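You operate a simulated robot arm through the tools that you are given. There is no shell and no other tool.

Carry out the task below with a simulated two-armed robot. There is one attempt and no reset: what you move stays moved.

## Task
Fetch the small beaker from the island top before the rack and stand it on the counter over the washer. Then put one of the measuring tubes from the side bench on top of the blue pack there. Then put the green brush on the third left store shelf from the bottom away on the counter under the pegboard. Then take the bottle on the second left store shelf from the bottom and put it away on the right end of the back counter. Then put the yellow cloth from the second left store shelf from the bottom on the island top before the rack. Then open the top wide drawer, fetch the white cloth from the inside of the top wide drawer and set it on the bench by the meter and shut the drawer again. Then open the second slim drawer from the top, take the yellow tape on the island top left of the sink and put it away in the inside from the top of the second slim drawer and shut the drawer again. Then open the bars drawer, take the yellow bar on the long table and put it away in the inside of the bars drawer, then shut the drawer. Then lift the meter lid open. The order counts. Set down upright: small beaker, measuring tube, bottle.

It is judged by the outcome, as a careful person would: the job done as asked, and still so three seconds after it is handed in. It fails if anything else is knocked over, pushed out of place, dropped, spilled or broken. Lids that push on must go on centred and level and be pressed home; caps that screw on are set level and turned clockwise until they are tight. Flat cloth is picked up by pressing the open fingertips on it (5 to 10 N) and closing them slowly along it; thin cloth reads only 2 to 8 mm in the jaws.

## Robot
Two 7-joint arms with two-finger parallel grippers on one trunk, on a base that moves. Base frame: it is fixed to the floor where the robot stands at the start and does not move with it; the origin is under the middle of the robot, x ahead of it, y to its left, z up. Readings come in cm, degrees, newtons and seconds.
The left shoulder is at the start at [5, 16.5, 125.5], the right one opposite. Each reaches about 80.1 cm from its shoulder. Places, roughly: bars drawer [160, -270, 60]; bench by the meter [180, -280, 90]; blue pack (7x13x3 cm) [-170, 370, 90]; bottle [25, 375, 50]; counter over the washer [460, 50, 90]; counter under the pegboard [460, -40, 90]; green brush (8x4x12 cm) [20, 390, 90]; inside of the bars drawer [160, -280, 50]; inside of the second slim drawer [70, 30, 50]; island top before the rack (84x16 cm) [50, 24, 90]; measuring tube [-150, 350, 100]; meter lid [160, 70, 100]; right end of the back counter [460, -170, 90]; second slim drawer [60, 30, 60]; small beaker (5x5x8 cm) [50, 0, 90]; top wide drawer [60, 170, 80]; white cloth (7x10x3 cm) [60, 160, 70]; yellow bar (4x2x2 cm) [-200, 40, 90]; yellow cloth (7x10x3 cm) [90, 370, 50]; yellow tape (8x8x3 cm) [60, 160, 90]. Payload 3.91 kg a hand.
The tool frame of a hand sits at the grasp point between the pads (the TCP): z along the fingers, y along the line on which they close. The tips reach 3 cm beyond it. Largest opening 11 cm; finger width 2, thickness 1; the body of the gripper, 4.8 by 11.2 cm, starts 5.5 cm behind the TCP.
Orientation is that of the tool frame in the base frame, as a unit quaternion [x, y, z, w]. With the fingers straight down and closing along the base's y, the tool's x points along the base's -x, its y along +y and its z along -z.

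## Interface
- The arms move only by the tool send_rows. It takes "left_increments", "right_increments" or both (then of equal length, played together; a hand with none holds still); each is a list of rows, each an object (a shift or turn left out is 0, a gripper value left out holds the last) with "translation": the shift along the tool's x, y, z in cm, a list of three; "turn": the turn, a rotation vector about the tool's x, y, z in rad, a list of three; "claw": the closure, from 0 (fully open) to 1 (shut). In form: [{"translation": [tx, ty, tz], "turn": [rx, ry, rz], "claw": claw}, ...]. A call has 1 to 20 rows; each row is the pose to reach, as a shift and turn from the pose commanded when the call began, along the tool's axes at that moment. Each row takes 0.2 s and may step no farther than 5 cm and 8.6 degrees from the row before; otherwise, or with a gripper value out of range, the whole call is refused. A pose out of reach is approached as far as the arm can. The call stops where the force on the tool passes 40 N (or 10 N more than at its start, if that is more) or the arm is blocked; 0.2 s more then pass. The fingers move at their own pace (about 4.5 cm/s each) and stop on an object; they squeeze with about 42 N. The grip force told is the motor's: it shows also when the fingers shut on nothing. Time passes only in rows, and 0.2 s behind the last, so rows that repeat a pose let the fingers close. The reply holds the time, the measured pose of the TCP, the force on the tool along the base axes, the opening and the grip force, in the units named above and with some noise, with the torque about the TCP (base axes, N m) and any sound that the robot's microphone picked up.
- Cameras (640 x 400 px; columns grow to the right, rows downward): "scene" is now at [8.72, 4.08, 139.61]; the picture's right is [0.59, -0.81, 0.00], its down [-0.67, -0.49, -0.56] and it looks along [0.45, 0.33, -0.83] (base axes); focal length 236 px, centre (320, 200). "left" rides on the left gripper at [7.2, -1.7, -10.3] in its tool frame; the picture's right is [0.23, 0.97, 0.00], its down [-0.76, 0.18, -0.62] and it looks along [-0.61, 0.14, 0.78] (tool axes); focal length 222 px, centre (320, 200). "right" rides on the right gripper at [7.2, 1.7, -10.3] in its tool frame; the picture's right is [-0.23, 0.97, 0.00], its down [-0.76, -0.18, -0.62] and it looks along [-0.61, -0.14, 0.78] (tool axes); focal length 222 px, centre (320, 200).
- capture(camera): a new picture of that camera. The clock stands still meanwhile.
- slide_trunk(by): slides the trunk up (or, below 0, down) by that many cm; the arms and the scene camera ride with it, the base frame stays. It gives what a move gives, with no picture.
- drive_base(legs): drives the robot by 1 to 6 legs, each [ahead, left, turn to the left] in cm, cm and degrees, along the robot's own axes; the way and the turn of a leg run together, so that a leg with both is an arc; at most 150 cm and 180 degrees a leg. The arms and the cameras ride along, it lands a little off, and it stops where it bumps. It gives what a move gives.
- head_to(pan, tilt): turns the head with the scene camera to pan (to the left, within 80 degrees either way) and tilt (down, from -29 to 69), counted from straight ahead of the robot. It gives what a move gives.
- point_at(camera, pixels): for up to 12 pixels [column, row] of the newest picture of that camera ("zoom" is the newest enlarged one), the place [x, y, z] in the base frame of the surface seen there, good to about 0.2 cm. The clock stands still meanwhile.
- inspect(camera, box): a new picture of the part [left, top, right, bottom] of that camera's present view, enlarged. The clock stands still meanwhile.
- sign_off(): hands the job in; it is judged then, once.

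Open the grippers and draw the arms clear of the work before you hand the job in, unless the task says otherwise.

The tools are called by a JSON object that holds its "api" and its "payload". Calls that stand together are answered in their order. send_rows: Moves the arms, as the interface text tells. Its arguments: {"type":"object","properties":{"left_increments":{"type":"array","items":{"type":"object","properties":{"translation":{"type":"array","items":{"type":"number"}},"turn":{"type":"array","items":{"type":"number"}},"claw":{"type":"number"}}}},"right_increments":{"type":"array","items":{"type":"object","properties":{"translation":{"type":"array","items":{"type":"number"}},"turn":{"type":"array","items":{"type":"number"}},"claw":{"type":"number"}}}}},"required":[]} The other tools are called the same way: slide_trunk (by) moves the trunk up or down; drive_base (legs) drives the base; head_to (pan, tilt) turns the head that bears the scene camera; capture (camera) takes a picture; point_at (camera, pixels) gives the place of the surface under pixels of a picture; inspect (camera, box) takes an enlarged picture of a part of a camera's view; sign_off () hands the job in.

At the start:

```text
time: 0.0
left_eef_pos: [29.43, 45.43, 109.92]
left_ee_rot: [-0.001, 1.0, 0.001, 0.001]
left_wrist_force: [-0.5, 0.4, -0.3]
left_ft_torque: [0.02, 0.01, -0.02]
left_gripper_width: 11.01
left_grip_force: 0.0
right_eef_pos: [35.05, 4.25, 118.64]
right_ee_rot: [0.0, 1.0, 0.0, -0.001]
right_wrist_force: [-0.5, -0.2, -0.8]
right_ft_torque: [0.01, -0.01, 0.01]
right_gripper_width: 11.01
right_grip_force: 0.1
trunk travel left (down, up): [-47.5, 2.8]
robot x, y, heading: [-0.42, 0.24, 0.2]
head pan, tilt (commanded): [36.2, 56.3]
```

scene: 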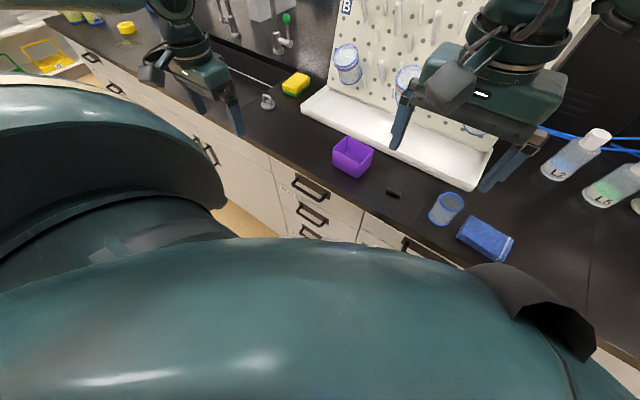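
right: 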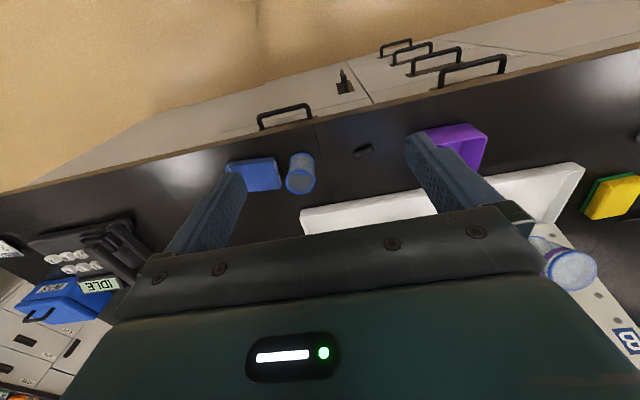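
left: 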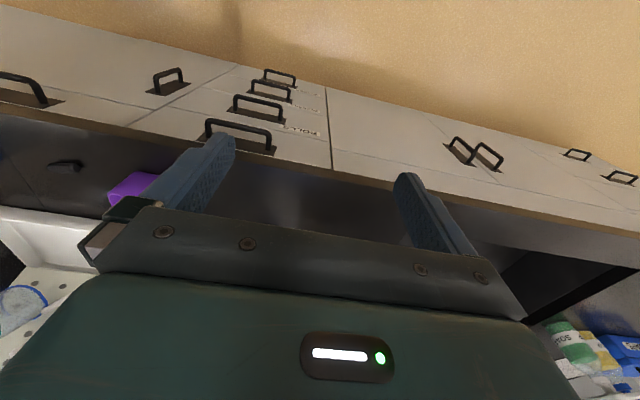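

The scene picture shows the beaker near (445,208), with a blue box beside it at (485,238). I read their places from the first picture, and look around for orientation.

{"api": "capture", "payload": {"camera": "scene"}}

{"api": "point_at", "payload": {"camera": "scene", "pixels": [[445, 208], [448, 195], [440, 222], [485, 238], [392, 193], [352, 158], [420, 220], [330, 110], [460, 180], [600, 200]]}}

{"api": "inspect", "payload": {"camera": "scene", "box": [380, 150, 540, 250]}}

```text
taken
```

scene: 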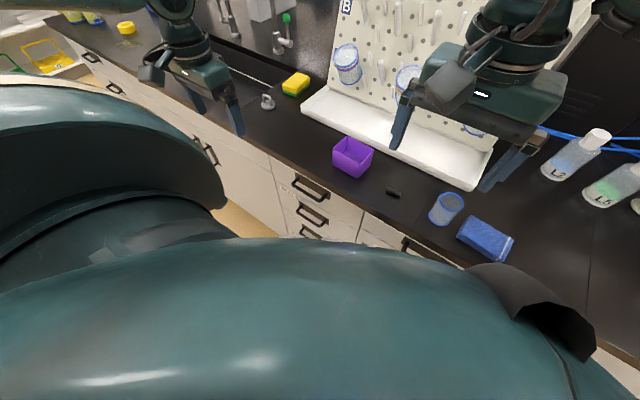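

```text
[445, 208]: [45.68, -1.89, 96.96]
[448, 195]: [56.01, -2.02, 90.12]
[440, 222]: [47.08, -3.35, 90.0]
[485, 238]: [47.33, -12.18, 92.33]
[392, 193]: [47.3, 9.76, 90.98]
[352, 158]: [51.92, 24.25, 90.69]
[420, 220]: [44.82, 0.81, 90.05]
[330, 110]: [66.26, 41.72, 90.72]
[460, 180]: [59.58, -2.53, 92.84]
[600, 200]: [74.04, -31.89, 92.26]
```

```text
4.00 times, centred on (460, 200) of scene
```

zoom: 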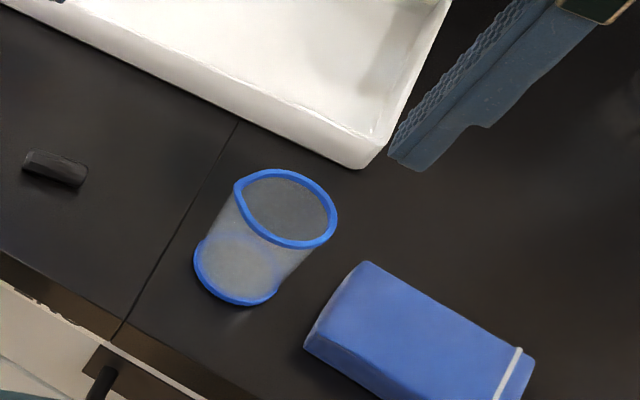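

The zoom shows the beaker's blue rim around (285,208) and its base ring around (235,275). I measure points on both to find the beaker's axis.

{"api": "point_at", "payload": {"camera": "zoom", "pixels": [[238, 187], [285, 172], [334, 215], [290, 244], [255, 225], [235, 300], [197, 262], [275, 290], [265, 245], [225, 275], [365, 275], [345, 320]]}}

{"api": "capture", "payload": {"camera": "right"}}

```text
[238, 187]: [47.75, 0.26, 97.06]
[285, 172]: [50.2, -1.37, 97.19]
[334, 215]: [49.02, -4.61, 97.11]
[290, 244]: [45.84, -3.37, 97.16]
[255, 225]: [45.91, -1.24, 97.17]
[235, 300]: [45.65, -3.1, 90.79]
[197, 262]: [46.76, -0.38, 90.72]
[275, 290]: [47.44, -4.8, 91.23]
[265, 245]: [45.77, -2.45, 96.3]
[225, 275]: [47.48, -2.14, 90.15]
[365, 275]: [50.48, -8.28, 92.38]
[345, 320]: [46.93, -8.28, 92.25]
```

```text
taken
```

right: 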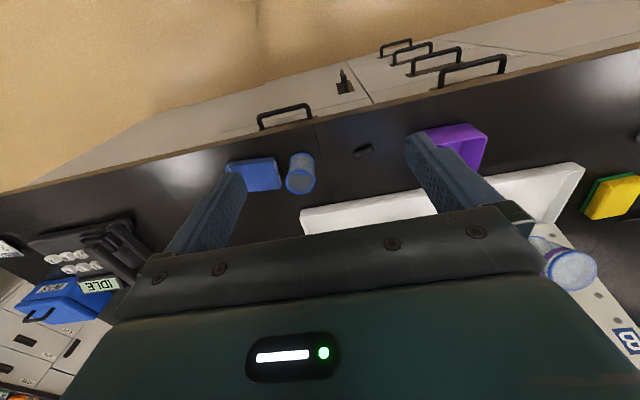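

The beaker's axis is near (48.0, -2.2) with the rim at z 97.2, and the blue pack starts at y -8.3. Before moving I look around the room with the head to map it.

{"api": "head_to", "payload": {"pan": 0, "tilt": 15}}

{"api": "capture", "payload": {"camera": "scene"}}

{"api": "head_to", "payload": {"pan": 75, "tilt": 15}}

{"api": "capture", "payload": {"camera": "scene"}}

{"api": "head_to", "payload": {"pan": -75, "tilt": 15}}

{"api": "capture", "payload": {"camera": "scene"}}

```text
time: 1.1
left_eef_pos: [29.5, 45.28, 109.84]
left_ee_rot: [-0.001, 1.0, 0.001, 0.001]
left_wrist_force: [0.7, 0.4, -1.1]
left_ft_torque: [-0.01, 0.03, -0.02]
left_gripper_width: 11.0
left_grip_force: 0.0
right_eef_pos: [34.94, 4.17, 118.69]
right_ee_rot: [0.0, 1.0, -0.001, 0.001]
right_wrist_force: [0.0, -0.1, 0.7]
right_ft_torque: [0.0, 0.02, -0.02]
right_gripper_width: 11.0
right_grip_force: 0.2
trunk travel left (down, up): [-47.5, 2.8]
robot x, y, heading: [0.08, 0.12, 0.1]
head pan, tilt (commanded): [0.0, 15.0]
```

```text
taken
```

scene: 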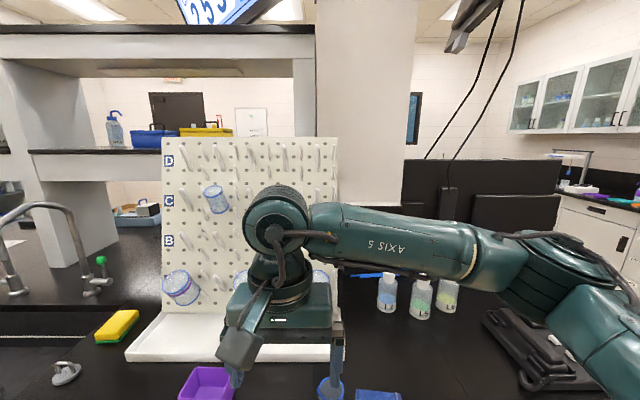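

```text
time: 2.5
left_eef_pos: [29.48, 45.39, 109.76]
left_ee_rot: [-0.001, 1.0, 0.001, 0.001]
left_wrist_force: [0.5, -0.1, 0.5]
left_ft_torque: [0.01, 0.0, 0.0]
left_gripper_width: 11.02
left_grip_force: 0.0
right_eef_pos: [35.01, 4.24, 118.55]
right_ee_rot: [-0.001, 1.0, 0.001, 0.0]
right_wrist_force: [0.0, 0.4, 0.7]
right_ft_torque: [0.01, 0.01, -0.02]
right_gripper_width: 10.99
right_grip_force: 0.1
trunk travel left (down, up): [-47.5, 2.8]
robot x, y, heading: [-0.42, -0.19, 0.1]
head pan, tilt (commanded): [75.0, 15.0]
```

```text
taken
```

scene: 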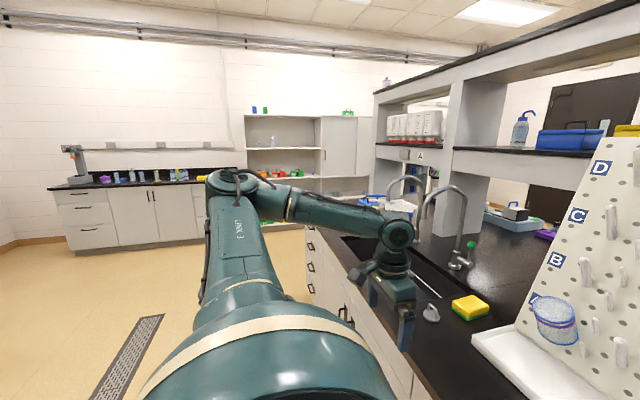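

```text
time: 4.9
left_eef_pos: [29.51, 45.37, 109.94]
left_ee_rot: [-0.001, 1.0, 0.001, 0.001]
left_wrist_force: [0.3, 0.8, 0.3]
left_ft_torque: [0.01, 0.01, 0.0]
left_gripper_width: 10.99
left_grip_force: 0.2
right_eef_pos: [35.05, 4.35, 118.55]
right_ee_rot: [0.0, 1.0, 0.001, 0.0]
right_wrist_force: [-0.2, -0.3, 0.3]
right_ft_torque: [0.01, -0.01, 0.0]
right_gripper_width: 10.99
right_grip_force: 0.1
trunk travel left (down, up): [-47.5, 2.8]
robot x, y, heading: [0.03, -0.53, -0.2]
head pan, tilt (commanded): [-75.0, 15.0]
```

```text
taken
```

scene: 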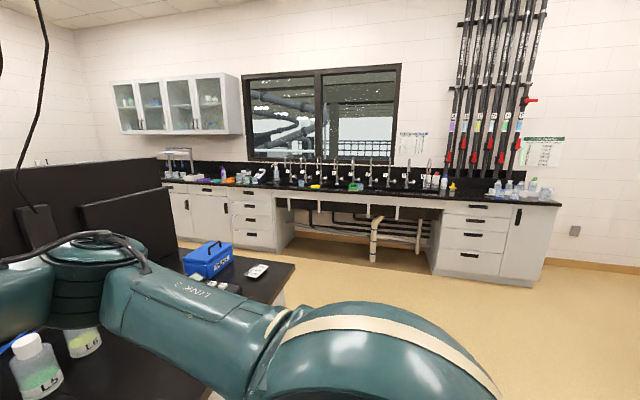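

The pan right shows the island's right end near (290,270) and the side bench by the wall; I measure a few points for the map.

{"api": "point_at", "payload": {"camera": "scene", "pixels": [[292, 265], [235, 345], [180, 190], [560, 205], [500, 240], [190, 235], [270, 240], [300, 190], [250, 270], [350, 270], [420, 300], [590, 330]]}}

{"api": "head_to", "payload": {"pan": -40, "tilt": 15}}

{"api": "capture", "payload": {"camera": "scene"}}

```text
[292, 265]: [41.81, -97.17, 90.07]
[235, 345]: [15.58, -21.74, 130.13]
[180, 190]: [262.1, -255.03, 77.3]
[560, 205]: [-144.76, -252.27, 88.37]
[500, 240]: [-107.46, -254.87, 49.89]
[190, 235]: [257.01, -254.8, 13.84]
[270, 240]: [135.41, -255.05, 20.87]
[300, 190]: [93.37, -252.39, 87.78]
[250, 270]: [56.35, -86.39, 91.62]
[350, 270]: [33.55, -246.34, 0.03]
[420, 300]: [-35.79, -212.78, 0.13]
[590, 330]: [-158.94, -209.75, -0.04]
```

```text
time: 5.9
left_eef_pos: [29.53, 45.28, 109.79]
left_ee_rot: [0.0, 1.0, 0.001, 0.001]
left_wrist_force: [0.8, 0.3, 0.7]
left_ft_torque: [0.02, 0.0, 0.0]
left_gripper_width: 11.01
left_grip_force: 0.0
right_eef_pos: [34.99, 4.22, 118.76]
right_ee_rot: [0.0, 1.0, 0.0, 0.0]
right_wrist_force: [-0.5, 0.3, 0.3]
right_ft_torque: [-0.01, -0.04, -0.01]
right_gripper_width: 11.02
right_grip_force: 0.1
trunk travel left (down, up): [-47.5, 2.8]
robot x, y, heading: [0.08, 0.01, -0.3]
head pan, tilt (commanded): [-40.0, 15.0]
```

```text
taken
```

scene: 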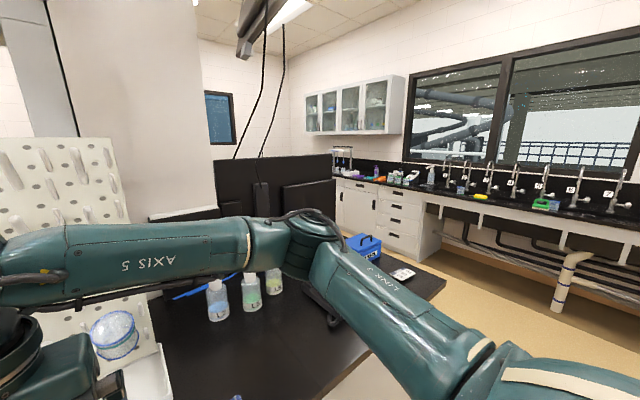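

The island's right end is at y -97 and the front edge of the wall bench at y -252. Now I move the right hand over the beaker (48.0, -2.2) with the jaws at 7 cm, staying high.

{"api": "send_rows", "payload": {"right_increments": [{"translation": [-3, -1.5, 0], "claw": 0.36}, {"translation": [-6.5, -3.2, 0]}, {"translation": [-10, -5, 0]}, {"translation": [-13, -6.4, 0]}, {"translation": [-13, -6.4, 4]}, {"translation": [-13, -6.4, 8]}, {"translation": [-13, -6.4, 12]}, {"translation": [-13, -6.4, 14]}, {"translation": [-13, -6.4, 14]}]}}

{"api": "head_to", "payload": {"pan": 0, "tilt": 55}}

{"api": "capture", "payload": {"camera": "scene"}}

{"api": "capture", "payload": {"camera": "right"}}

```text
time: 7.9
left_eef_pos: [29.5, 45.31, 109.81]
left_ee_rot: [-0.001, 1.0, 0.0, 0.001]
left_wrist_force: [-0.7, -0.3, -0.4]
left_ft_torque: [-0.02, -0.02, 0.0]
left_gripper_width: 11.01
left_grip_force: 0.0
right_eef_pos: [48.12, -1.99, 104.58]
right_ee_rot: [0.0, 1.0, 0.0, 0.0]
right_wrist_force: [0.2, -0.1, 0.3]
right_ft_torque: [0.01, -0.01, 0.01]
right_gripper_width: 7.07
right_grip_force: 0.1
trunk travel left (down, up): [-47.5, 2.8]
robot x, y, heading: [0.14, -0.25, 0.2]
head pan, tilt (commanded): [-40.0, 15.0]
```

```text
time: 9.0
left_eef_pos: [29.49, 45.35, 109.88]
left_ee_rot: [-0.001, 1.0, 0.001, 0.001]
left_wrist_force: [-0.1, -0.5, 0.1]
left_ft_torque: [0.0, 0.01, 0.06]
left_gripper_width: 10.99
left_grip_force: 0.1
right_eef_pos: [47.98, -2.07, 104.64]
right_ee_rot: [0.0, 1.0, 0.0, 0.0]
right_wrist_force: [0.0, 0.7, 0.3]
right_ft_torque: [0.02, 0.02, 0.03]
right_gripper_width: 7.06
right_grip_force: 0.0
trunk travel left (down, up): [-47.5, 2.8]
robot x, y, heading: [-0.12, -0.27, -0.1]
head pan, tilt (commanded): [0.0, 55.0]
```

```text
taken
```

scene: 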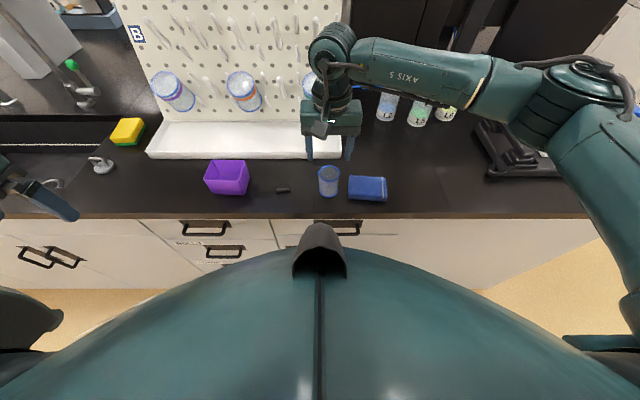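

```text
taken
```

right: 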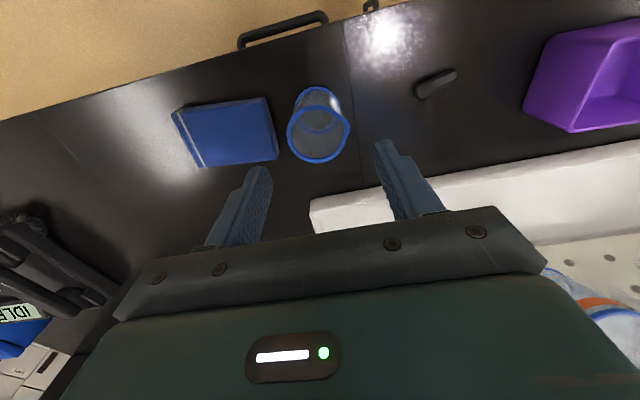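

The beaker's rim in the right view spans columns 287–349 around row 130, slightly toward the left finger side. I verify its centre through both cameras before descending.

{"api": "point_at", "payload": {"camera": "right", "pixels": [[289, 128], [347, 126], [318, 162], [320, 108], [275, 110], [272, 150], [300, 95], [340, 100]]}}

{"api": "point_at", "payload": {"camera": "scene", "pixels": [[319, 172], [339, 172], [329, 165], [329, 182], [320, 190], [338, 190], [350, 180]]}}

```text
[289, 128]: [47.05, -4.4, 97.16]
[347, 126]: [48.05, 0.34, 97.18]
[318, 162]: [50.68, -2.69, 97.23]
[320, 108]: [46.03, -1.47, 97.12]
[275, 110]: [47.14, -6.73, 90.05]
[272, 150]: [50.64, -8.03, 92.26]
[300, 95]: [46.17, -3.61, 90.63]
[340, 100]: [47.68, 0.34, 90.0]
```

```text
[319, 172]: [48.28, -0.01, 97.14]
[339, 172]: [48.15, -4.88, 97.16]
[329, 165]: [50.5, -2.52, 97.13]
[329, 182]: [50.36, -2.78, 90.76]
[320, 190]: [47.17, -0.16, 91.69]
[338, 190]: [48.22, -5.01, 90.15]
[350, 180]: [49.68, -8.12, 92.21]
```

Both cameras agree on the centre (48.1, -2.4). I go straight down to z 94.2 with the 7 cm opening.

{"api": "send_rows", "payload": {"right_increments": [{"translation": [0, -0.3, 3]}, {"translation": [0, -0.3, 6]}, {"translation": [0, -0.3, 8.5]}, {"translation": [0, -0.3, 10.3]}, {"translation": [0, -0.3, 10.3], "claw": 0.5}, {"translation": [0, -0.3, 10.3], "claw": 0.6}, {"translation": [0, -0.3, 10.3], "claw": 0.7}, {"translation": [0, -0.3, 10.3], "claw": 0.7}]}}

{"api": "capture", "payload": {"camera": "right"}}

```text
time: 10.8
left_eef_pos: [29.4, 45.44, 109.91]
left_ee_rot: [0.0, 1.0, 0.001, 0.001]
left_wrist_force: [1.0, 0.1, -0.4]
left_ft_torque: [-0.03, 0.01, 0.02]
left_gripper_width: 11.0
left_grip_force: 0.0
right_eef_pos: [47.91, -2.38, 94.39]
right_ee_rot: [0.001, 1.0, 0.0, 0.0]
right_wrist_force: [-0.1, 0.7, -0.1]
right_ft_torque: [0.0, 0.01, -0.01]
right_gripper_width: 4.61
right_grip_force: 42.0
trunk travel left (down, up): [-47.5, 2.8]
robot x, y, heading: [0.14, 0.24, 0.2]
head pan, tilt (commanded): [0.0, 55.0]
```

```text
taken
```

right: 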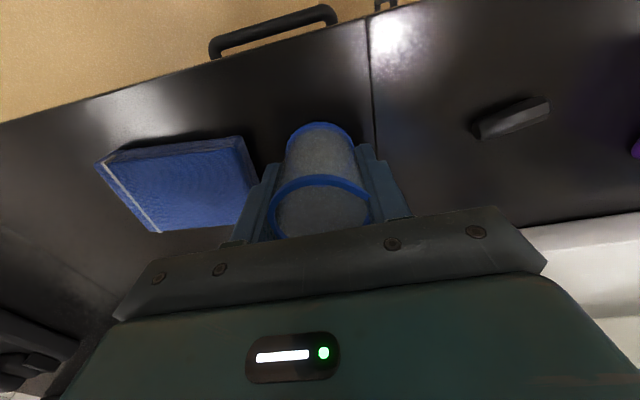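

The beaker is held (opening 4.6 cm, 42 N) with its base 4.4 cm below the TCP. I lift it straight up and draw it in toward the robot.

{"api": "send_rows", "payload": {"right_increments": [{"translation": [0, 0, -2]}, {"translation": [0, 0, -5]}, {"translation": [0, 0, -9]}, {"translation": [0, 0, -13]}, {"translation": [0, 0, -17]}, {"translation": [3, 0, -20]}, {"translation": [7, 0, -22]}, {"translation": [11, 0, -22]}, {"translation": [13, 0, -22]}, {"translation": [13, 0, -22]}]}}

{"api": "capture", "payload": {"camera": "scene"}}

```text
time: 13.0
left_eef_pos: [29.4, 45.29, 109.92]
left_ee_rot: [-0.001, 1.0, 0.002, 0.001]
left_wrist_force: [0.9, 1.5, 0.4]
left_ft_torque: [-0.04, 0.04, 0.02]
left_gripper_width: 11.0
left_grip_force: 0.0
right_eef_pos: [34.94, -2.37, 116.31]
right_ee_rot: [-0.001, 1.0, 0.0, 0.0]
right_wrist_force: [0.3, -0.4, -0.1]
right_ft_torque: [0.02, 0.03, -0.02]
right_gripper_width: 4.59
right_grip_force: 42.6
trunk travel left (down, up): [-47.5, 2.8]
robot x, y, heading: [-0.2, -0.01, -0.1]
head pan, tilt (commanded): [0.0, 55.0]
```

```text
taken
```

scene: 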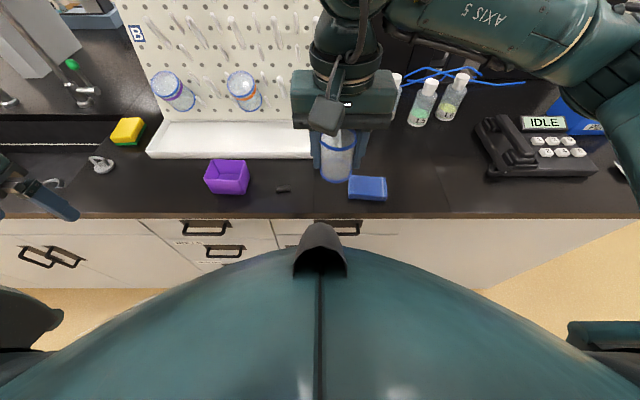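

The beaker clears the top and is tucked in at z 116. I back off 35 cm from the island and slide right to the passage at y -175, then look ahead.

{"api": "drive_base", "payload": {"legs": [[-35, 0, 0], [0, -100, 0], [0, -75, 0]]}}

{"api": "head_to", "payload": {"pan": 0, "tilt": 15}}

{"api": "capture", "payload": {"camera": "scene"}}

```text
time: 30.5
left_eef_pos: [-5.85, -128.96, 109.89]
left_ee_rot: [0.0, 1.0, 0.001, 0.001]
left_wrist_force: [-0.3, -0.3, -0.3]
left_ft_torque: [-0.01, 0.01, -0.02]
left_gripper_width: 11.01
left_grip_force: 0.0
right_eef_pos: [-0.43, -176.73, 116.41]
right_ee_rot: [-0.002, 1.0, -0.001, 0.0]
right_wrist_force: [-1.0, 0.3, 0.2]
right_ft_torque: [0.01, 0.01, 0.0]
right_gripper_width: 4.49
right_grip_force: 42.0
trunk travel left (down, up): [-47.5, 2.8]
robot x, y, heading: [-35.31, -174.29, 0.4]
head pan, tilt (commanded): [0.0, 55.0]
```

```text
time: 31.6
left_eef_pos: [-5.86, -129.06, 109.96]
left_ee_rot: [0.0, 1.0, 0.001, 0.001]
left_wrist_force: [0.6, -0.4, -0.1]
left_ft_torque: [-0.02, -0.04, 0.0]
left_gripper_width: 11.03
left_grip_force: 0.0
right_eef_pos: [-0.36, -176.85, 116.4]
right_ee_rot: [-0.001, 1.0, -0.001, 0.0]
right_wrist_force: [-0.2, 0.0, -0.8]
right_ft_torque: [0.0, 0.0, -0.01]
right_gripper_width: 4.46
right_grip_force: 41.7
trunk travel left (down, up): [-47.5, 2.8]
robot x, y, heading: [-35.07, -174.1, -0.0]
head pan, tilt (commanded): [0.0, 15.0]
```

```text
taken
```

scene: 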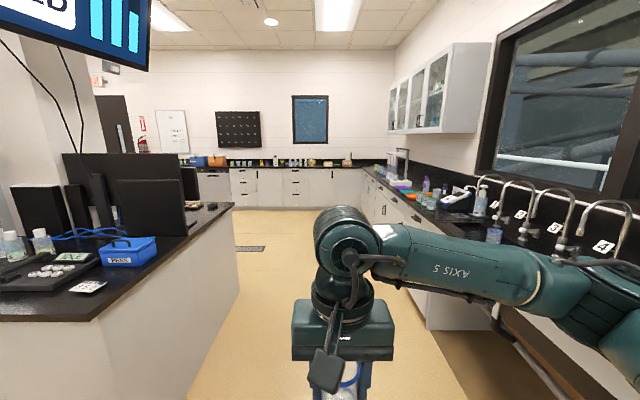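

The passage ahead is clear: floor visible from (300,390) to the back counter around (290,170). I measure the back counter and the island's far corner.

{"api": "point_at", "payload": {"camera": "scene", "pixels": [[235, 205], [205, 205], [255, 167], [330, 168], [355, 168], [410, 215], [240, 160], [262, 160], [290, 185], [425, 205], [250, 248], [310, 235]]}}

{"api": "inspect", "payload": {"camera": "scene", "box": [170, 100, 370, 225]}}

{"api": "capture", "payload": {"camera": "right"}}

```text
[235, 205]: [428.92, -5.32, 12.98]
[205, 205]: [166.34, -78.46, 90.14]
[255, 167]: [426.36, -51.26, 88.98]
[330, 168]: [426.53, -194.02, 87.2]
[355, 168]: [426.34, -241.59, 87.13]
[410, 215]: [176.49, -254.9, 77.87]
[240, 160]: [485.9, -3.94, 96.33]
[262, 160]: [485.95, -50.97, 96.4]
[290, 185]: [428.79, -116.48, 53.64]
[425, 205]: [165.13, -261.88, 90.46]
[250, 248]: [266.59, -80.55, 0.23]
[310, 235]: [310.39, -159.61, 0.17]
```

```text
3.20 times, centred on (270, 162) of scene
```

zoom: 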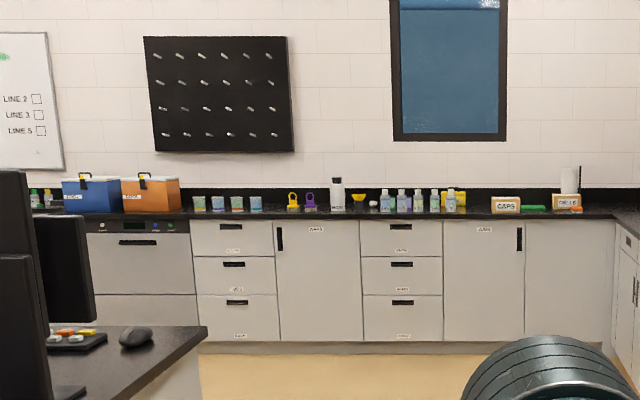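

```text
taken
```

right: 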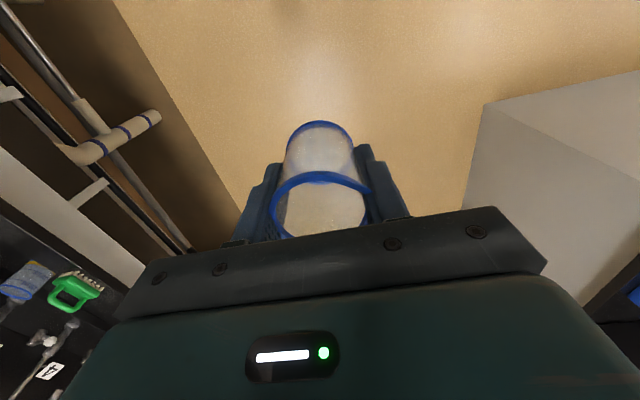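

The back counter's front edge is at x 426 and the floor up to it is free. I drive ahead to about x 310 and then left to about y 45, in front of the washer.

{"api": "drive_base", "payload": {"legs": [[150, 0, 0], [150, 0, 0], [45, 0, 0], [0, 110, 0], [0, 110, 0]]}}

{"api": "capture", "payload": {"camera": "scene"}}

{"api": "head_to", "payload": {"pan": 0, "tilt": 25}}

{"api": "capture", "payload": {"camera": "scene"}}

```text
time: 67.5
left_eef_pos: [335.87, 95.34, 109.74]
left_ee_rot: [-0.004, 1.0, 0.001, 0.001]
left_wrist_force: [0.2, 0.5, -1.0]
left_ft_torque: [0.0, 0.0, -0.01]
left_gripper_width: 10.99
left_grip_force: 0.1
right_eef_pos: [341.53, 47.66, 116.35]
right_ee_rot: [-0.004, 1.0, 0.001, 0.0]
right_wrist_force: [0.5, -0.4, -0.7]
right_ft_torque: [-0.02, 0.01, 0.0]
right_gripper_width: 4.51
right_grip_force: 42.1
trunk travel left (down, up): [-47.5, 2.8]
robot x, y, heading: [306.54, 49.84, 0.4]
head pan, tilt (commanded): [0.0, 15.0]
```

```text
taken
```

scene: 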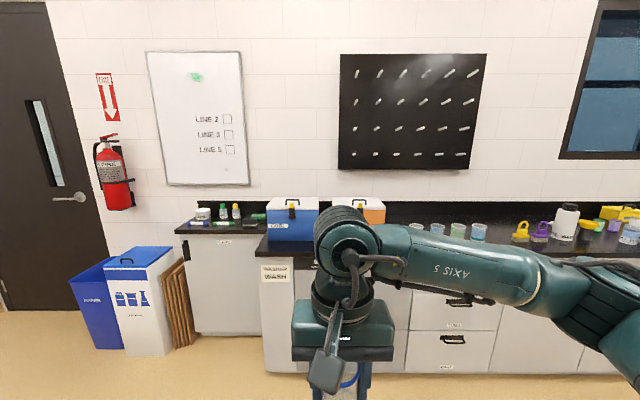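

```text
time: 68.2
left_eef_pos: [335.9, 95.35, 109.85]
left_ee_rot: [-0.003, 1.0, 0.001, 0.001]
left_wrist_force: [-0.2, 0.1, 0.3]
left_ft_torque: [0.01, -0.01, -0.02]
left_gripper_width: 10.98
left_grip_force: 0.0
right_eef_pos: [341.5, 47.55, 116.34]
right_ee_rot: [-0.003, 1.0, 0.0, 0.001]
right_wrist_force: [0.9, 0.3, -1.0]
right_ft_torque: [0.0, 0.01, -0.03]
right_gripper_width: 4.47
right_grip_force: 42.1
trunk travel left (down, up): [-47.5, 2.8]
robot x, y, heading: [306.29, 49.51, 0.2]
head pan, tilt (commanded): [0.0, 25.0]
```

```text
taken
```

scene: 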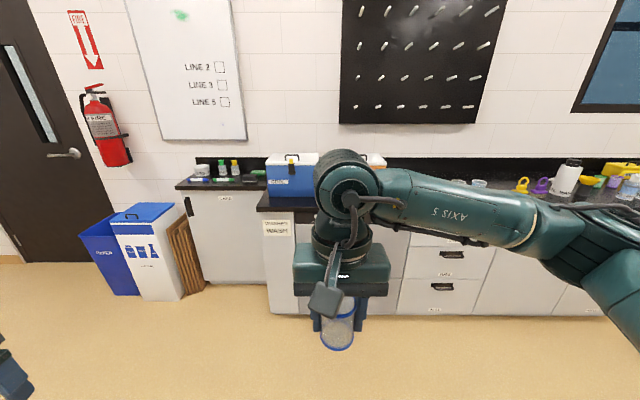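

The washer sits behind my right hand around (330,240) with the label panel at (277,228). I move the view nearer; first I measure the edges of the counter.

{"api": "point_at", "payload": {"camera": "scene", "pixels": [[262, 210], [277, 228], [294, 240], [305, 212], [270, 190], [312, 185], [385, 235], [402, 235], [410, 250], [295, 205], [450, 190], [200, 190]]}}

{"api": "inspect", "payload": {"camera": "scene", "box": [240, 140, 440, 265]}}

```text
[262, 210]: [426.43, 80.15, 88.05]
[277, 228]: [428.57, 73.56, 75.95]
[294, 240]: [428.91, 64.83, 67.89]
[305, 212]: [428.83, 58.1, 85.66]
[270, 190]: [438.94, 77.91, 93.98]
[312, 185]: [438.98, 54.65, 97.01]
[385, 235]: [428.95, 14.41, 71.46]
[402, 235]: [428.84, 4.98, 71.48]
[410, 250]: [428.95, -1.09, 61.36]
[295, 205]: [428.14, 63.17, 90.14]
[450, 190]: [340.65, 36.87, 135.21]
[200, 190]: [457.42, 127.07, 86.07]
```

```text
3.20 times, centred on (340, 202) of scene
```

zoom: 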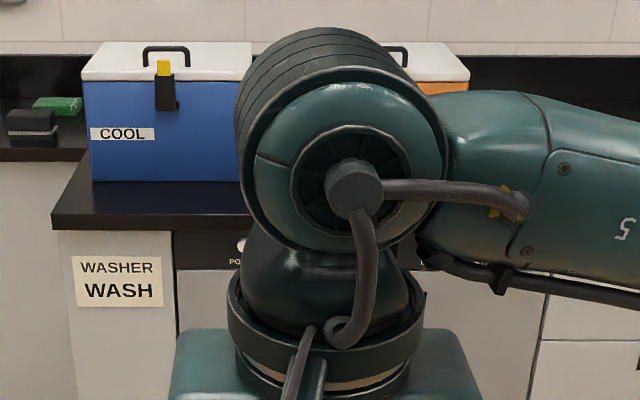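

The counter front is at x 426 and the blue cooler's face at x 439, so there is a 13 cm strip in front. My arm hides the rest, so I shift the right hand to the right to see the washer top fully.

{"api": "send_rows", "payload": {"right_increments": [{"translation": [0, -4, 0]}, {"translation": [0, -8, 0]}, {"translation": [0, -12, 0]}, {"translation": [0, -16, 0]}, {"translation": [0, -20, 0]}, {"translation": [0, -24, 0]}, {"translation": [0, -28, 0]}, {"translation": [0, -28, 0]}]}}

{"api": "capture", "payload": {"camera": "scene"}}

```text
time: 70.0
left_eef_pos: [335.78, 95.52, 109.84]
left_ee_rot: [-0.003, 1.0, 0.001, 0.001]
left_wrist_force: [-0.5, -0.4, -0.3]
left_ft_torque: [0.0, 0.01, -0.01]
left_gripper_width: 11.01
left_grip_force: 0.0
right_eef_pos: [341.61, 19.6, 116.44]
right_ee_rot: [-0.003, 1.0, 0.0, 0.0]
right_wrist_force: [0.0, 0.7, 0.0]
right_ft_torque: [0.03, -0.01, 0.04]
right_gripper_width: 4.47
right_grip_force: 41.8
trunk travel left (down, up): [-47.5, 2.8]
robot x, y, heading: [306.83, 49.86, 0.3]
head pan, tilt (commanded): [0.0, 25.0]
```

```text
taken
```

scene: 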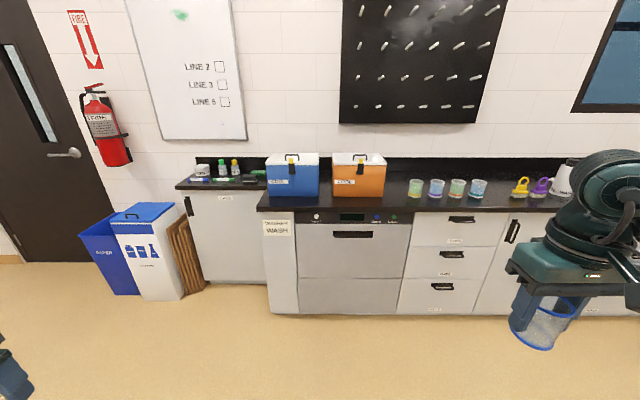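

{"api": "inspect", "payload": {"camera": "scene", "box": [250, 130, 506, 290]}}

{"api": "point_at", "payload": {"camera": "scene", "pixels": [[333, 194], [384, 194], [386, 165], [333, 160], [397, 196], [300, 212], [409, 212], [413, 195], [395, 205], [360, 204], [350, 155], [365, 160]]}}

```text
2.50 times, centred on (378, 210) of scene
```

zoom: 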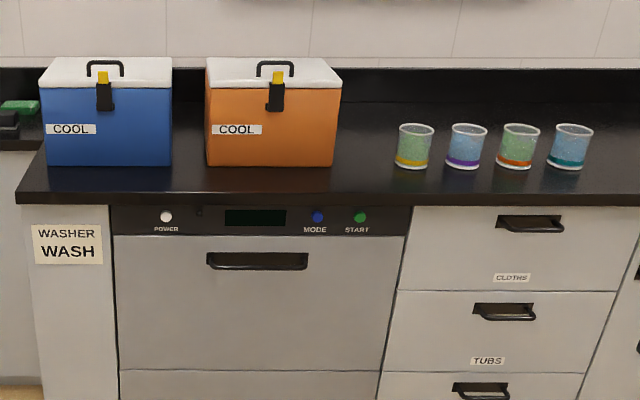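

```text
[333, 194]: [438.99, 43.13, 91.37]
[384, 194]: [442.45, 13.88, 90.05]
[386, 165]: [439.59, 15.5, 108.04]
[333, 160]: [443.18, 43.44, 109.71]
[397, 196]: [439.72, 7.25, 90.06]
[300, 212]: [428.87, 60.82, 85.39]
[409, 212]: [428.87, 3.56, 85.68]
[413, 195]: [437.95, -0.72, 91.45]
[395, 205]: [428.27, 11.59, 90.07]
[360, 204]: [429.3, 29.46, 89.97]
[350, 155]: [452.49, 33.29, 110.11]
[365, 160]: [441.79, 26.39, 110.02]
```

Washer spans y 3.6–61; the strip in front of the orange cooler (x 426–439) is empty. I drive 70 cm ahead, leaving the hands short of the counter, then check.

{"api": "drive_base", "payload": {"legs": [[70, 0, 0]]}}

{"api": "head_to", "payload": {"pan": -20, "tilt": 50}}

{"api": "capture", "payload": {"camera": "scene"}}

{"api": "capture", "payload": {"camera": "right"}}

```text
time: 73.8
left_eef_pos: [404.84, 95.98, 109.86]
left_ee_rot: [-0.004, 1.0, 0.001, 0.001]
left_wrist_force: [0.2, -0.5, -0.4]
left_ft_torque: [0.02, 0.02, -0.02]
left_gripper_width: 11.01
left_grip_force: 0.0
right_eef_pos: [410.73, 20.11, 116.39]
right_ee_rot: [-0.004, 1.0, 0.0, 0.0]
right_wrist_force: [0.8, 0.7, -0.7]
right_ft_torque: [0.01, 0.03, 0.03]
right_gripper_width: 4.46
right_grip_force: 41.8
trunk travel left (down, up): [-47.5, 2.8]
robot x, y, heading: [375.6, 50.28, 0.3]
head pan, tilt (commanded): [0.0, 25.0]
```

```text
time: 74.7
left_eef_pos: [404.71, 95.93, 109.88]
left_ee_rot: [-0.004, 1.0, 0.001, 0.001]
left_wrist_force: [-0.1, 0.6, -0.2]
left_ft_torque: [-0.02, 0.0, 0.05]
left_gripper_width: 10.96
left_grip_force: 0.1
right_eef_pos: [410.59, 20.13, 116.42]
right_ee_rot: [-0.003, 1.0, 0.0, 0.0]
right_wrist_force: [1.0, -0.1, -0.9]
right_ft_torque: [-0.02, 0.03, 0.0]
right_gripper_width: 4.45
right_grip_force: 41.8
trunk travel left (down, up): [-47.5, 2.8]
robot x, y, heading: [375.5, 50.27, 0.5]
head pan, tilt (commanded): [-20.0, 50.0]
```

```text
taken
```

scene: 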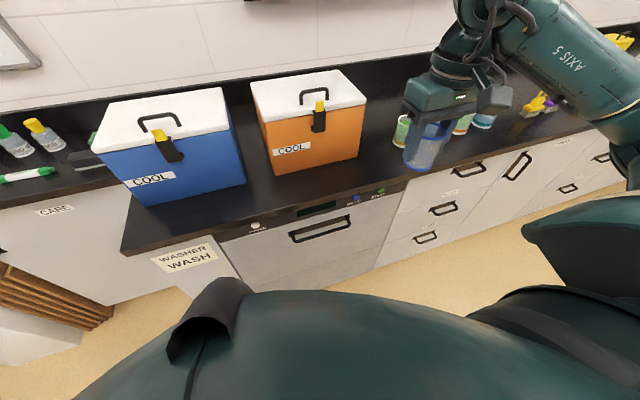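

```text
taken
```

right: 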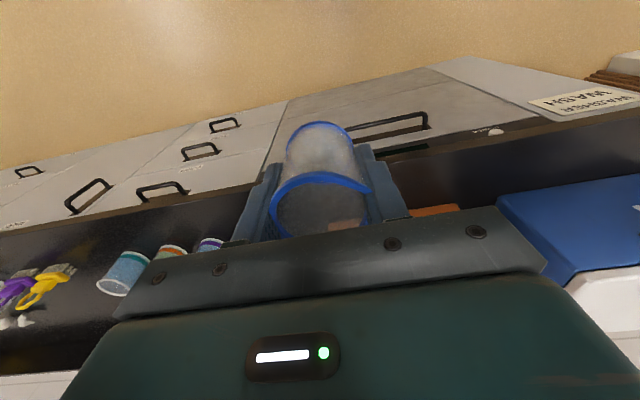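

The beaker hangs at (425,150) in the scene view. I check its bottom height relative to the TCP and the free strip before the orange cooler.

{"api": "point_at", "payload": {"camera": "right", "pixels": [[318, 123], [318, 175], [290, 140], [350, 140]]}}

{"api": "point_at", "payload": {"camera": "scene", "pixels": [[417, 168], [413, 140], [278, 174], [358, 157], [320, 190], [300, 195], [390, 165], [250, 187], [400, 148]]}}

```text
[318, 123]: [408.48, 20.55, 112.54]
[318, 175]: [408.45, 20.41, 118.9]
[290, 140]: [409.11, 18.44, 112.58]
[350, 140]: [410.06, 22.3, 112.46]
```

```text
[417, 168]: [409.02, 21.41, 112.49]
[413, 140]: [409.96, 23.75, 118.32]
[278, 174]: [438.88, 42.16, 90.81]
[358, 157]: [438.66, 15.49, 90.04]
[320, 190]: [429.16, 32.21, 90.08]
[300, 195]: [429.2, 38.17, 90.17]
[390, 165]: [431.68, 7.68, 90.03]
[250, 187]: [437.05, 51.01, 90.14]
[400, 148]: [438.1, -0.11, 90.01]
```

The beaker's base is about 4.5 cm below the TCP, unchanged. I move over the strip at (432.5, 31) and lower to about 3.5 cm above the counter.

{"api": "send_rows", "payload": {"right_increments": [{"translation": [-4, 2, 0]}, {"translation": [-8, 4, 0]}, {"translation": [-12, 6, 0]}, {"translation": [-16, 8, 0]}, {"translation": [-19.5, 10, 0]}, {"translation": [-21.9, 10.9, 0]}, {"translation": [-21.9, 10.9, 4]}, {"translation": [-21.9, 10.9, 8]}, {"translation": [-21.9, 10.9, 12]}, {"translation": [-21.9, 10.9, 16]}, {"translation": [-21.9, 10.9, 18]}, {"translation": [-21.9, 10.9, 18]}]}}

{"api": "capture", "payload": {"camera": "scene"}}

{"api": "capture", "payload": {"camera": "right"}}

```text
time: 77.3
left_eef_pos: [404.73, 95.91, 109.93]
left_ee_rot: [-0.004, 1.0, 0.001, 0.0]
left_wrist_force: [0.1, 0.0, -0.5]
left_ft_torque: [-0.03, 0.01, 0.02]
left_gripper_width: 11.02
left_grip_force: 0.0
right_eef_pos: [432.53, 31.24, 98.24]
right_ee_rot: [-0.003, 1.0, 0.0, 0.0]
right_wrist_force: [-1.1, 0.3, -0.4]
right_ft_torque: [0.04, -0.05, 0.0]
right_gripper_width: 4.46
right_grip_force: 42.1
trunk travel left (down, up): [-47.5, 2.8]
robot x, y, heading: [375.57, 50.32, 0.4]
head pan, tilt (commanded): [-20.0, 50.0]
```

```text
taken
```

scene: 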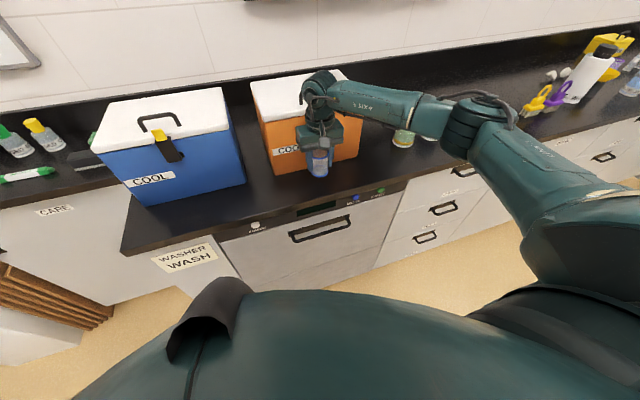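

```text
taken
```

right: 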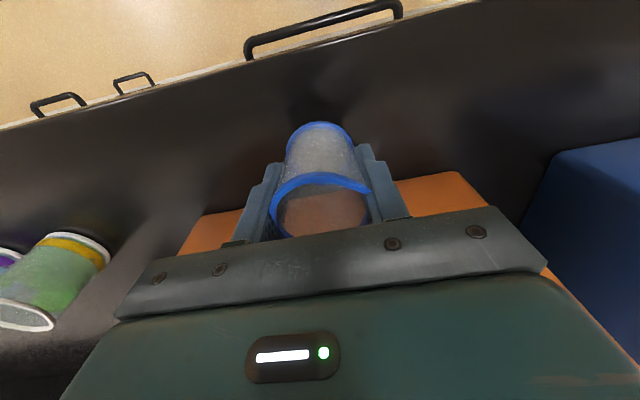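

No contact and upright; the base is around 3.6 cm above the top. I lower slowly until it just touches.

{"api": "send_rows", "payload": {"right_increments": [{"translation": [0, 0, 1.2]}, {"translation": [0, 0, 2.4]}, {"translation": [0, 0, 3.0]}, {"translation": [0, 0, 3.3]}, {"translation": [0, 0, 3.5]}, {"translation": [0, 0, 3.7]}, {"translation": [0, 0, 3.7]}]}}

{"api": "inspect", "payload": {"camera": "scene", "box": [270, 110, 370, 200]}}

```text
time: 78.9
left_eef_pos: [404.8, 95.96, 109.84]
left_ee_rot: [-0.005, 1.0, 0.001, 0.001]
left_wrist_force: [0.0, -0.5, -0.1]
left_ft_torque: [0.02, 0.0, 0.0]
left_gripper_width: 11.0
left_grip_force: 0.1
right_eef_pos: [432.38, 31.16, 94.71]
right_ee_rot: [-0.004, 1.0, 0.0, 0.0]
right_wrist_force: [-1.3, 0.3, 0.1]
right_ft_torque: [0.01, -0.15, -0.02]
right_gripper_width: 4.48
right_grip_force: 41.6
trunk travel left (down, up): [-47.5, 2.8]
robot x, y, heading: [375.34, 50.38, 0.6]
head pan, tilt (commanded): [-20.0, 50.0]
```

```text
4.44 times, centred on (320, 155) of scene
```

zoom: 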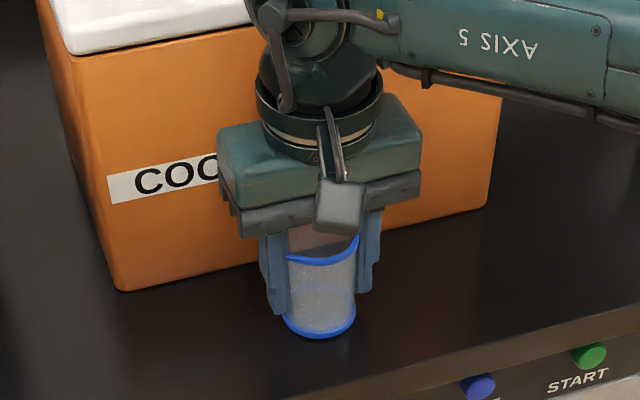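

Still hardly any vertical force at z 94.7, so the base is just above the top. I lower in 1 mm steps to touch.

{"api": "send_rows", "payload": {"right_increments": [{"translation": [0, 0, 0.1]}, {"translation": [0, 0, 0.2]}, {"translation": [0, 0, 0.3]}, {"translation": [0, 0, 0.3]}]}}

```text
time: 79.9
left_eef_pos: [404.61, 95.93, 109.92]
left_ee_rot: [-0.004, 1.0, 0.0, 0.002]
left_wrist_force: [0.4, -0.4, 0.0]
left_ft_torque: [-0.01, 0.03, -0.01]
left_gripper_width: 11.01
left_grip_force: 0.0
right_eef_pos: [432.58, 31.05, 94.61]
right_ee_rot: [-0.003, 1.0, 0.0, 0.003]
right_wrist_force: [-0.9, -0.2, 15.6]
right_ft_torque: [-0.06, 0.05, 0.02]
right_gripper_width: 4.46
right_grip_force: 41.8
trunk travel left (down, up): [-47.5, 2.8]
robot x, y, heading: [375.36, 50.18, 0.6]
head pan, tilt (commanded): [-20.0, 50.0]
```

Contact now (15.6 N down). I ease off 1 mm, open the fingers to about 7 cm and rise straight up.

{"api": "send_rows", "payload": {"right_increments": [{"translation": [0, 0, -0.15]}, {"translation": [0, 0, -0.15], "claw": 0.55}, {"translation": [0, 0, -0.15], "claw": 0.45}, {"translation": [0, 0, -0.15], "claw": 0.36}, {"translation": [0, 0, -0.15], "claw": 0.36}, {"translation": [0, 0, -2]}, {"translation": [0, 0, -5]}, {"translation": [0, 0, -9]}, {"translation": [0, 0, -13]}, {"translation": [0, 0, -17]}, {"translation": [4, -2, -21]}, {"translation": [8, -4, -21]}, {"translation": [12, -6, -21]}, {"translation": [16, -8, -21]}, {"translation": [20, -10, -21]}]}}

{"api": "capture", "payload": {"camera": "scene"}}

{"api": "inspect", "payload": {"camera": "scene", "box": [270, 110, 370, 200]}}

```text
refused: row 11 steps farther than a row can; nothing moved
```

```text
taken
```

scene: 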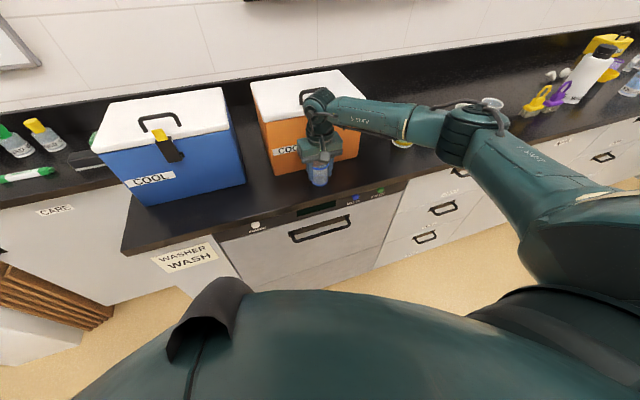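

```text
4.44 times, centred on (320, 155) of scene
```

zoom: 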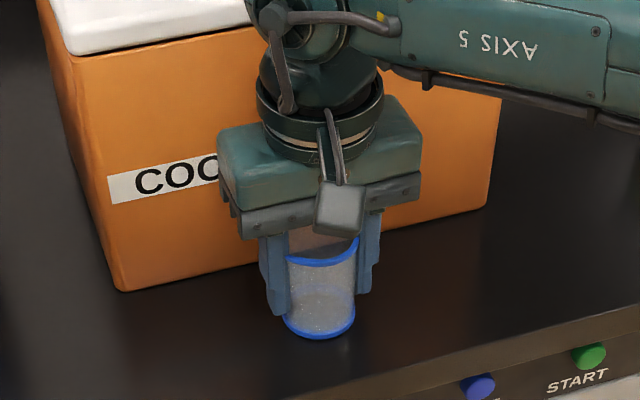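

The call was refused for one step being too long; the beaker still stands gripped at (320,270) in the zoom. I repeat with smaller steps.

{"api": "send_rows", "payload": {"right_increments": [{"translation": [0, 0, -0.15]}, {"translation": [0, 0, -0.15], "claw": 0.55}, {"translation": [0, 0, -0.15], "claw": 0.45}, {"translation": [0, 0, -0.15], "claw": 0.36}, {"translation": [0, 0, -0.15], "claw": 0.36}, {"translation": [0, 0, -2]}, {"translation": [0, 0, -5]}, {"translation": [0, 0, -9]}, {"translation": [0, 0, -13]}, {"translation": [0, 0, -17]}, {"translation": [0, 0, -21]}, {"translation": [4, -2, -21]}, {"translation": [8, -4, -21]}, {"translation": [12, -6, -21]}, {"translation": [16, -8, -21]}, {"translation": [20, -10, -21]}]}}

{"api": "capture", "payload": {"camera": "scene"}}

{"api": "inspect", "payload": {"camera": "scene", "box": [270, 110, 370, 200]}}

```text
time: 83.3
left_eef_pos: [404.58, 95.87, 109.94]
left_ee_rot: [-0.004, 1.0, 0.002, 0.001]
left_wrist_force: [-0.1, 0.2, -0.4]
left_ft_torque: [0.0, -0.04, 0.01]
left_gripper_width: 10.99
left_grip_force: 0.1
right_eef_pos: [412.44, 21.04, 115.51]
right_ee_rot: [-0.003, 1.0, 0.0, 0.002]
right_wrist_force: [-0.1, -0.3, -1.0]
right_ft_torque: [0.0, 0.0, -0.01]
right_gripper_width: 7.05
right_grip_force: 0.1
trunk travel left (down, up): [-47.5, 2.8]
robot x, y, heading: [375.36, 50.5, 0.4]
head pan, tilt (commanded): [-20.0, 50.0]
```

```text
taken
```

scene: 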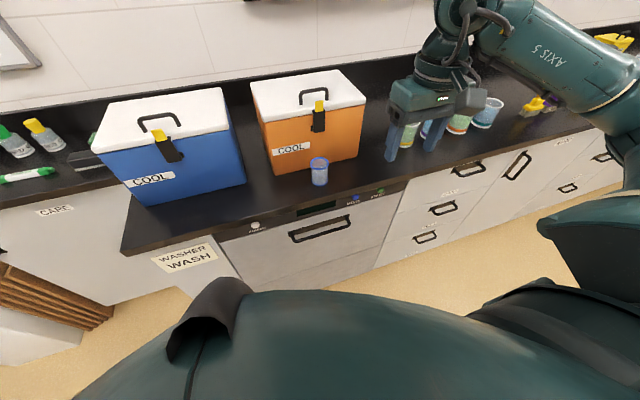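

```text
4.44 times, centred on (320, 155) of scene
```

zoom: 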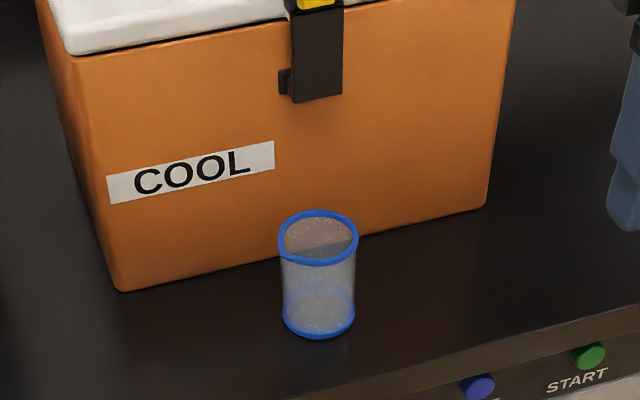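

The beaker stands upright at (432.5, 31). I back off from the counter and survey the back counter to the right for the later placements.

{"api": "drive_base", "payload": {"legs": [[-60, 0, 0]]}}

{"api": "head_to", "payload": {"pan": -50, "tilt": 20}}

{"api": "capture", "payload": {"camera": "scene"}}

{"api": "head_to", "payload": {"pan": 75, "tilt": 15}}

{"api": "capture", "payload": {"camera": "scene"}}

```text
time: 86.7
left_eef_pos: [344.42, 95.42, 109.92]
left_ee_rot: [-0.005, 1.0, 0.002, 0.001]
left_wrist_force: [-0.2, 0.5, 0.4]
left_ft_torque: [0.01, -0.02, -0.05]
left_gripper_width: 10.97
left_grip_force: 0.0
right_eef_pos: [352.37, 20.67, 115.53]
right_ee_rot: [-0.005, 1.0, 0.0, 0.0]
right_wrist_force: [-0.1, -0.3, 1.0]
right_ft_torque: [0.0, -0.01, 0.0]
right_gripper_width: 7.06
right_grip_force: 0.1
trunk travel left (down, up): [-47.5, 2.8]
robot x, y, heading: [315.42, 49.6, 0.6]
head pan, tilt (commanded): [-20.0, 50.0]
```

```text
time: 87.6
left_eef_pos: [344.31, 95.44, 109.97]
left_ee_rot: [-0.005, 1.0, 0.001, 0.001]
left_wrist_force: [0.4, -0.3, 0.3]
left_ft_torque: [-0.04, 0.03, 0.0]
left_gripper_width: 10.98
left_grip_force: 0.0
right_eef_pos: [352.4, 20.55, 115.49]
right_ee_rot: [-0.006, 1.0, 0.0, 0.0]
right_wrist_force: [0.2, -0.1, 0.0]
right_ft_torque: [0.0, 0.0, 0.02]
right_gripper_width: 7.06
right_grip_force: 0.1
trunk travel left (down, up): [-47.5, 2.8]
robot x, y, heading: [315.57, 49.73, 0.5]
head pan, tilt (commanded): [-50.0, 20.0]
```

```text
taken
```

scene: 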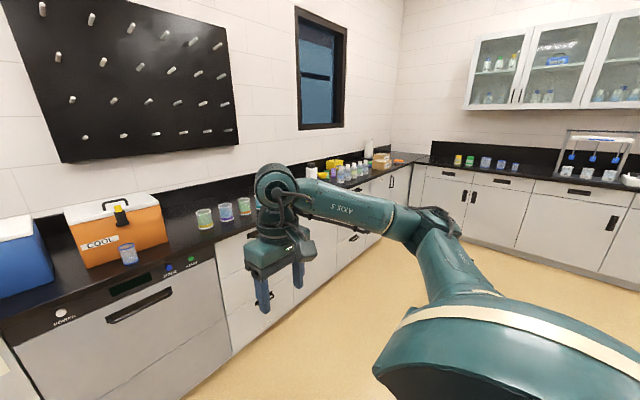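

```text
time: 89.7
left_eef_pos: [344.51, 95.39, 109.92]
left_ee_rot: [-0.006, 1.0, 0.001, 0.001]
left_wrist_force: [-0.5, -0.4, -0.5]
left_ft_torque: [0.01, 0.0, 0.03]
left_gripper_width: 11.01
left_grip_force: 0.0
right_eef_pos: [352.38, 20.58, 115.47]
right_ee_rot: [-0.005, 1.0, 0.0, 0.0]
right_wrist_force: [-0.7, 0.0, -0.2]
right_ft_torque: [0.01, 0.02, -0.01]
right_gripper_width: 7.04
right_grip_force: 0.0
trunk travel left (down, up): [-47.5, 2.8]
robot x, y, heading: [315.06, 49.79, 0.5]
head pan, tilt (commanded): [75.0, 15.0]
```

```text
taken
```

scene: 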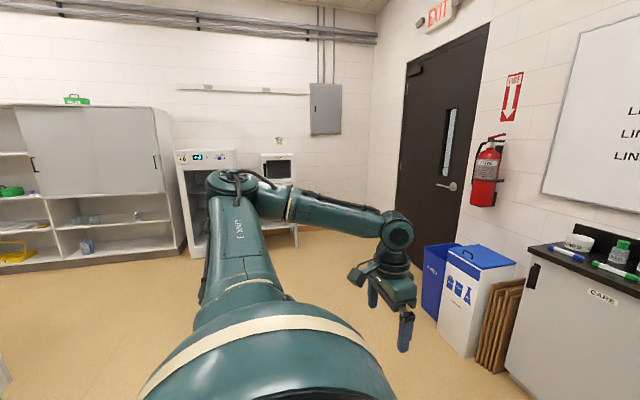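

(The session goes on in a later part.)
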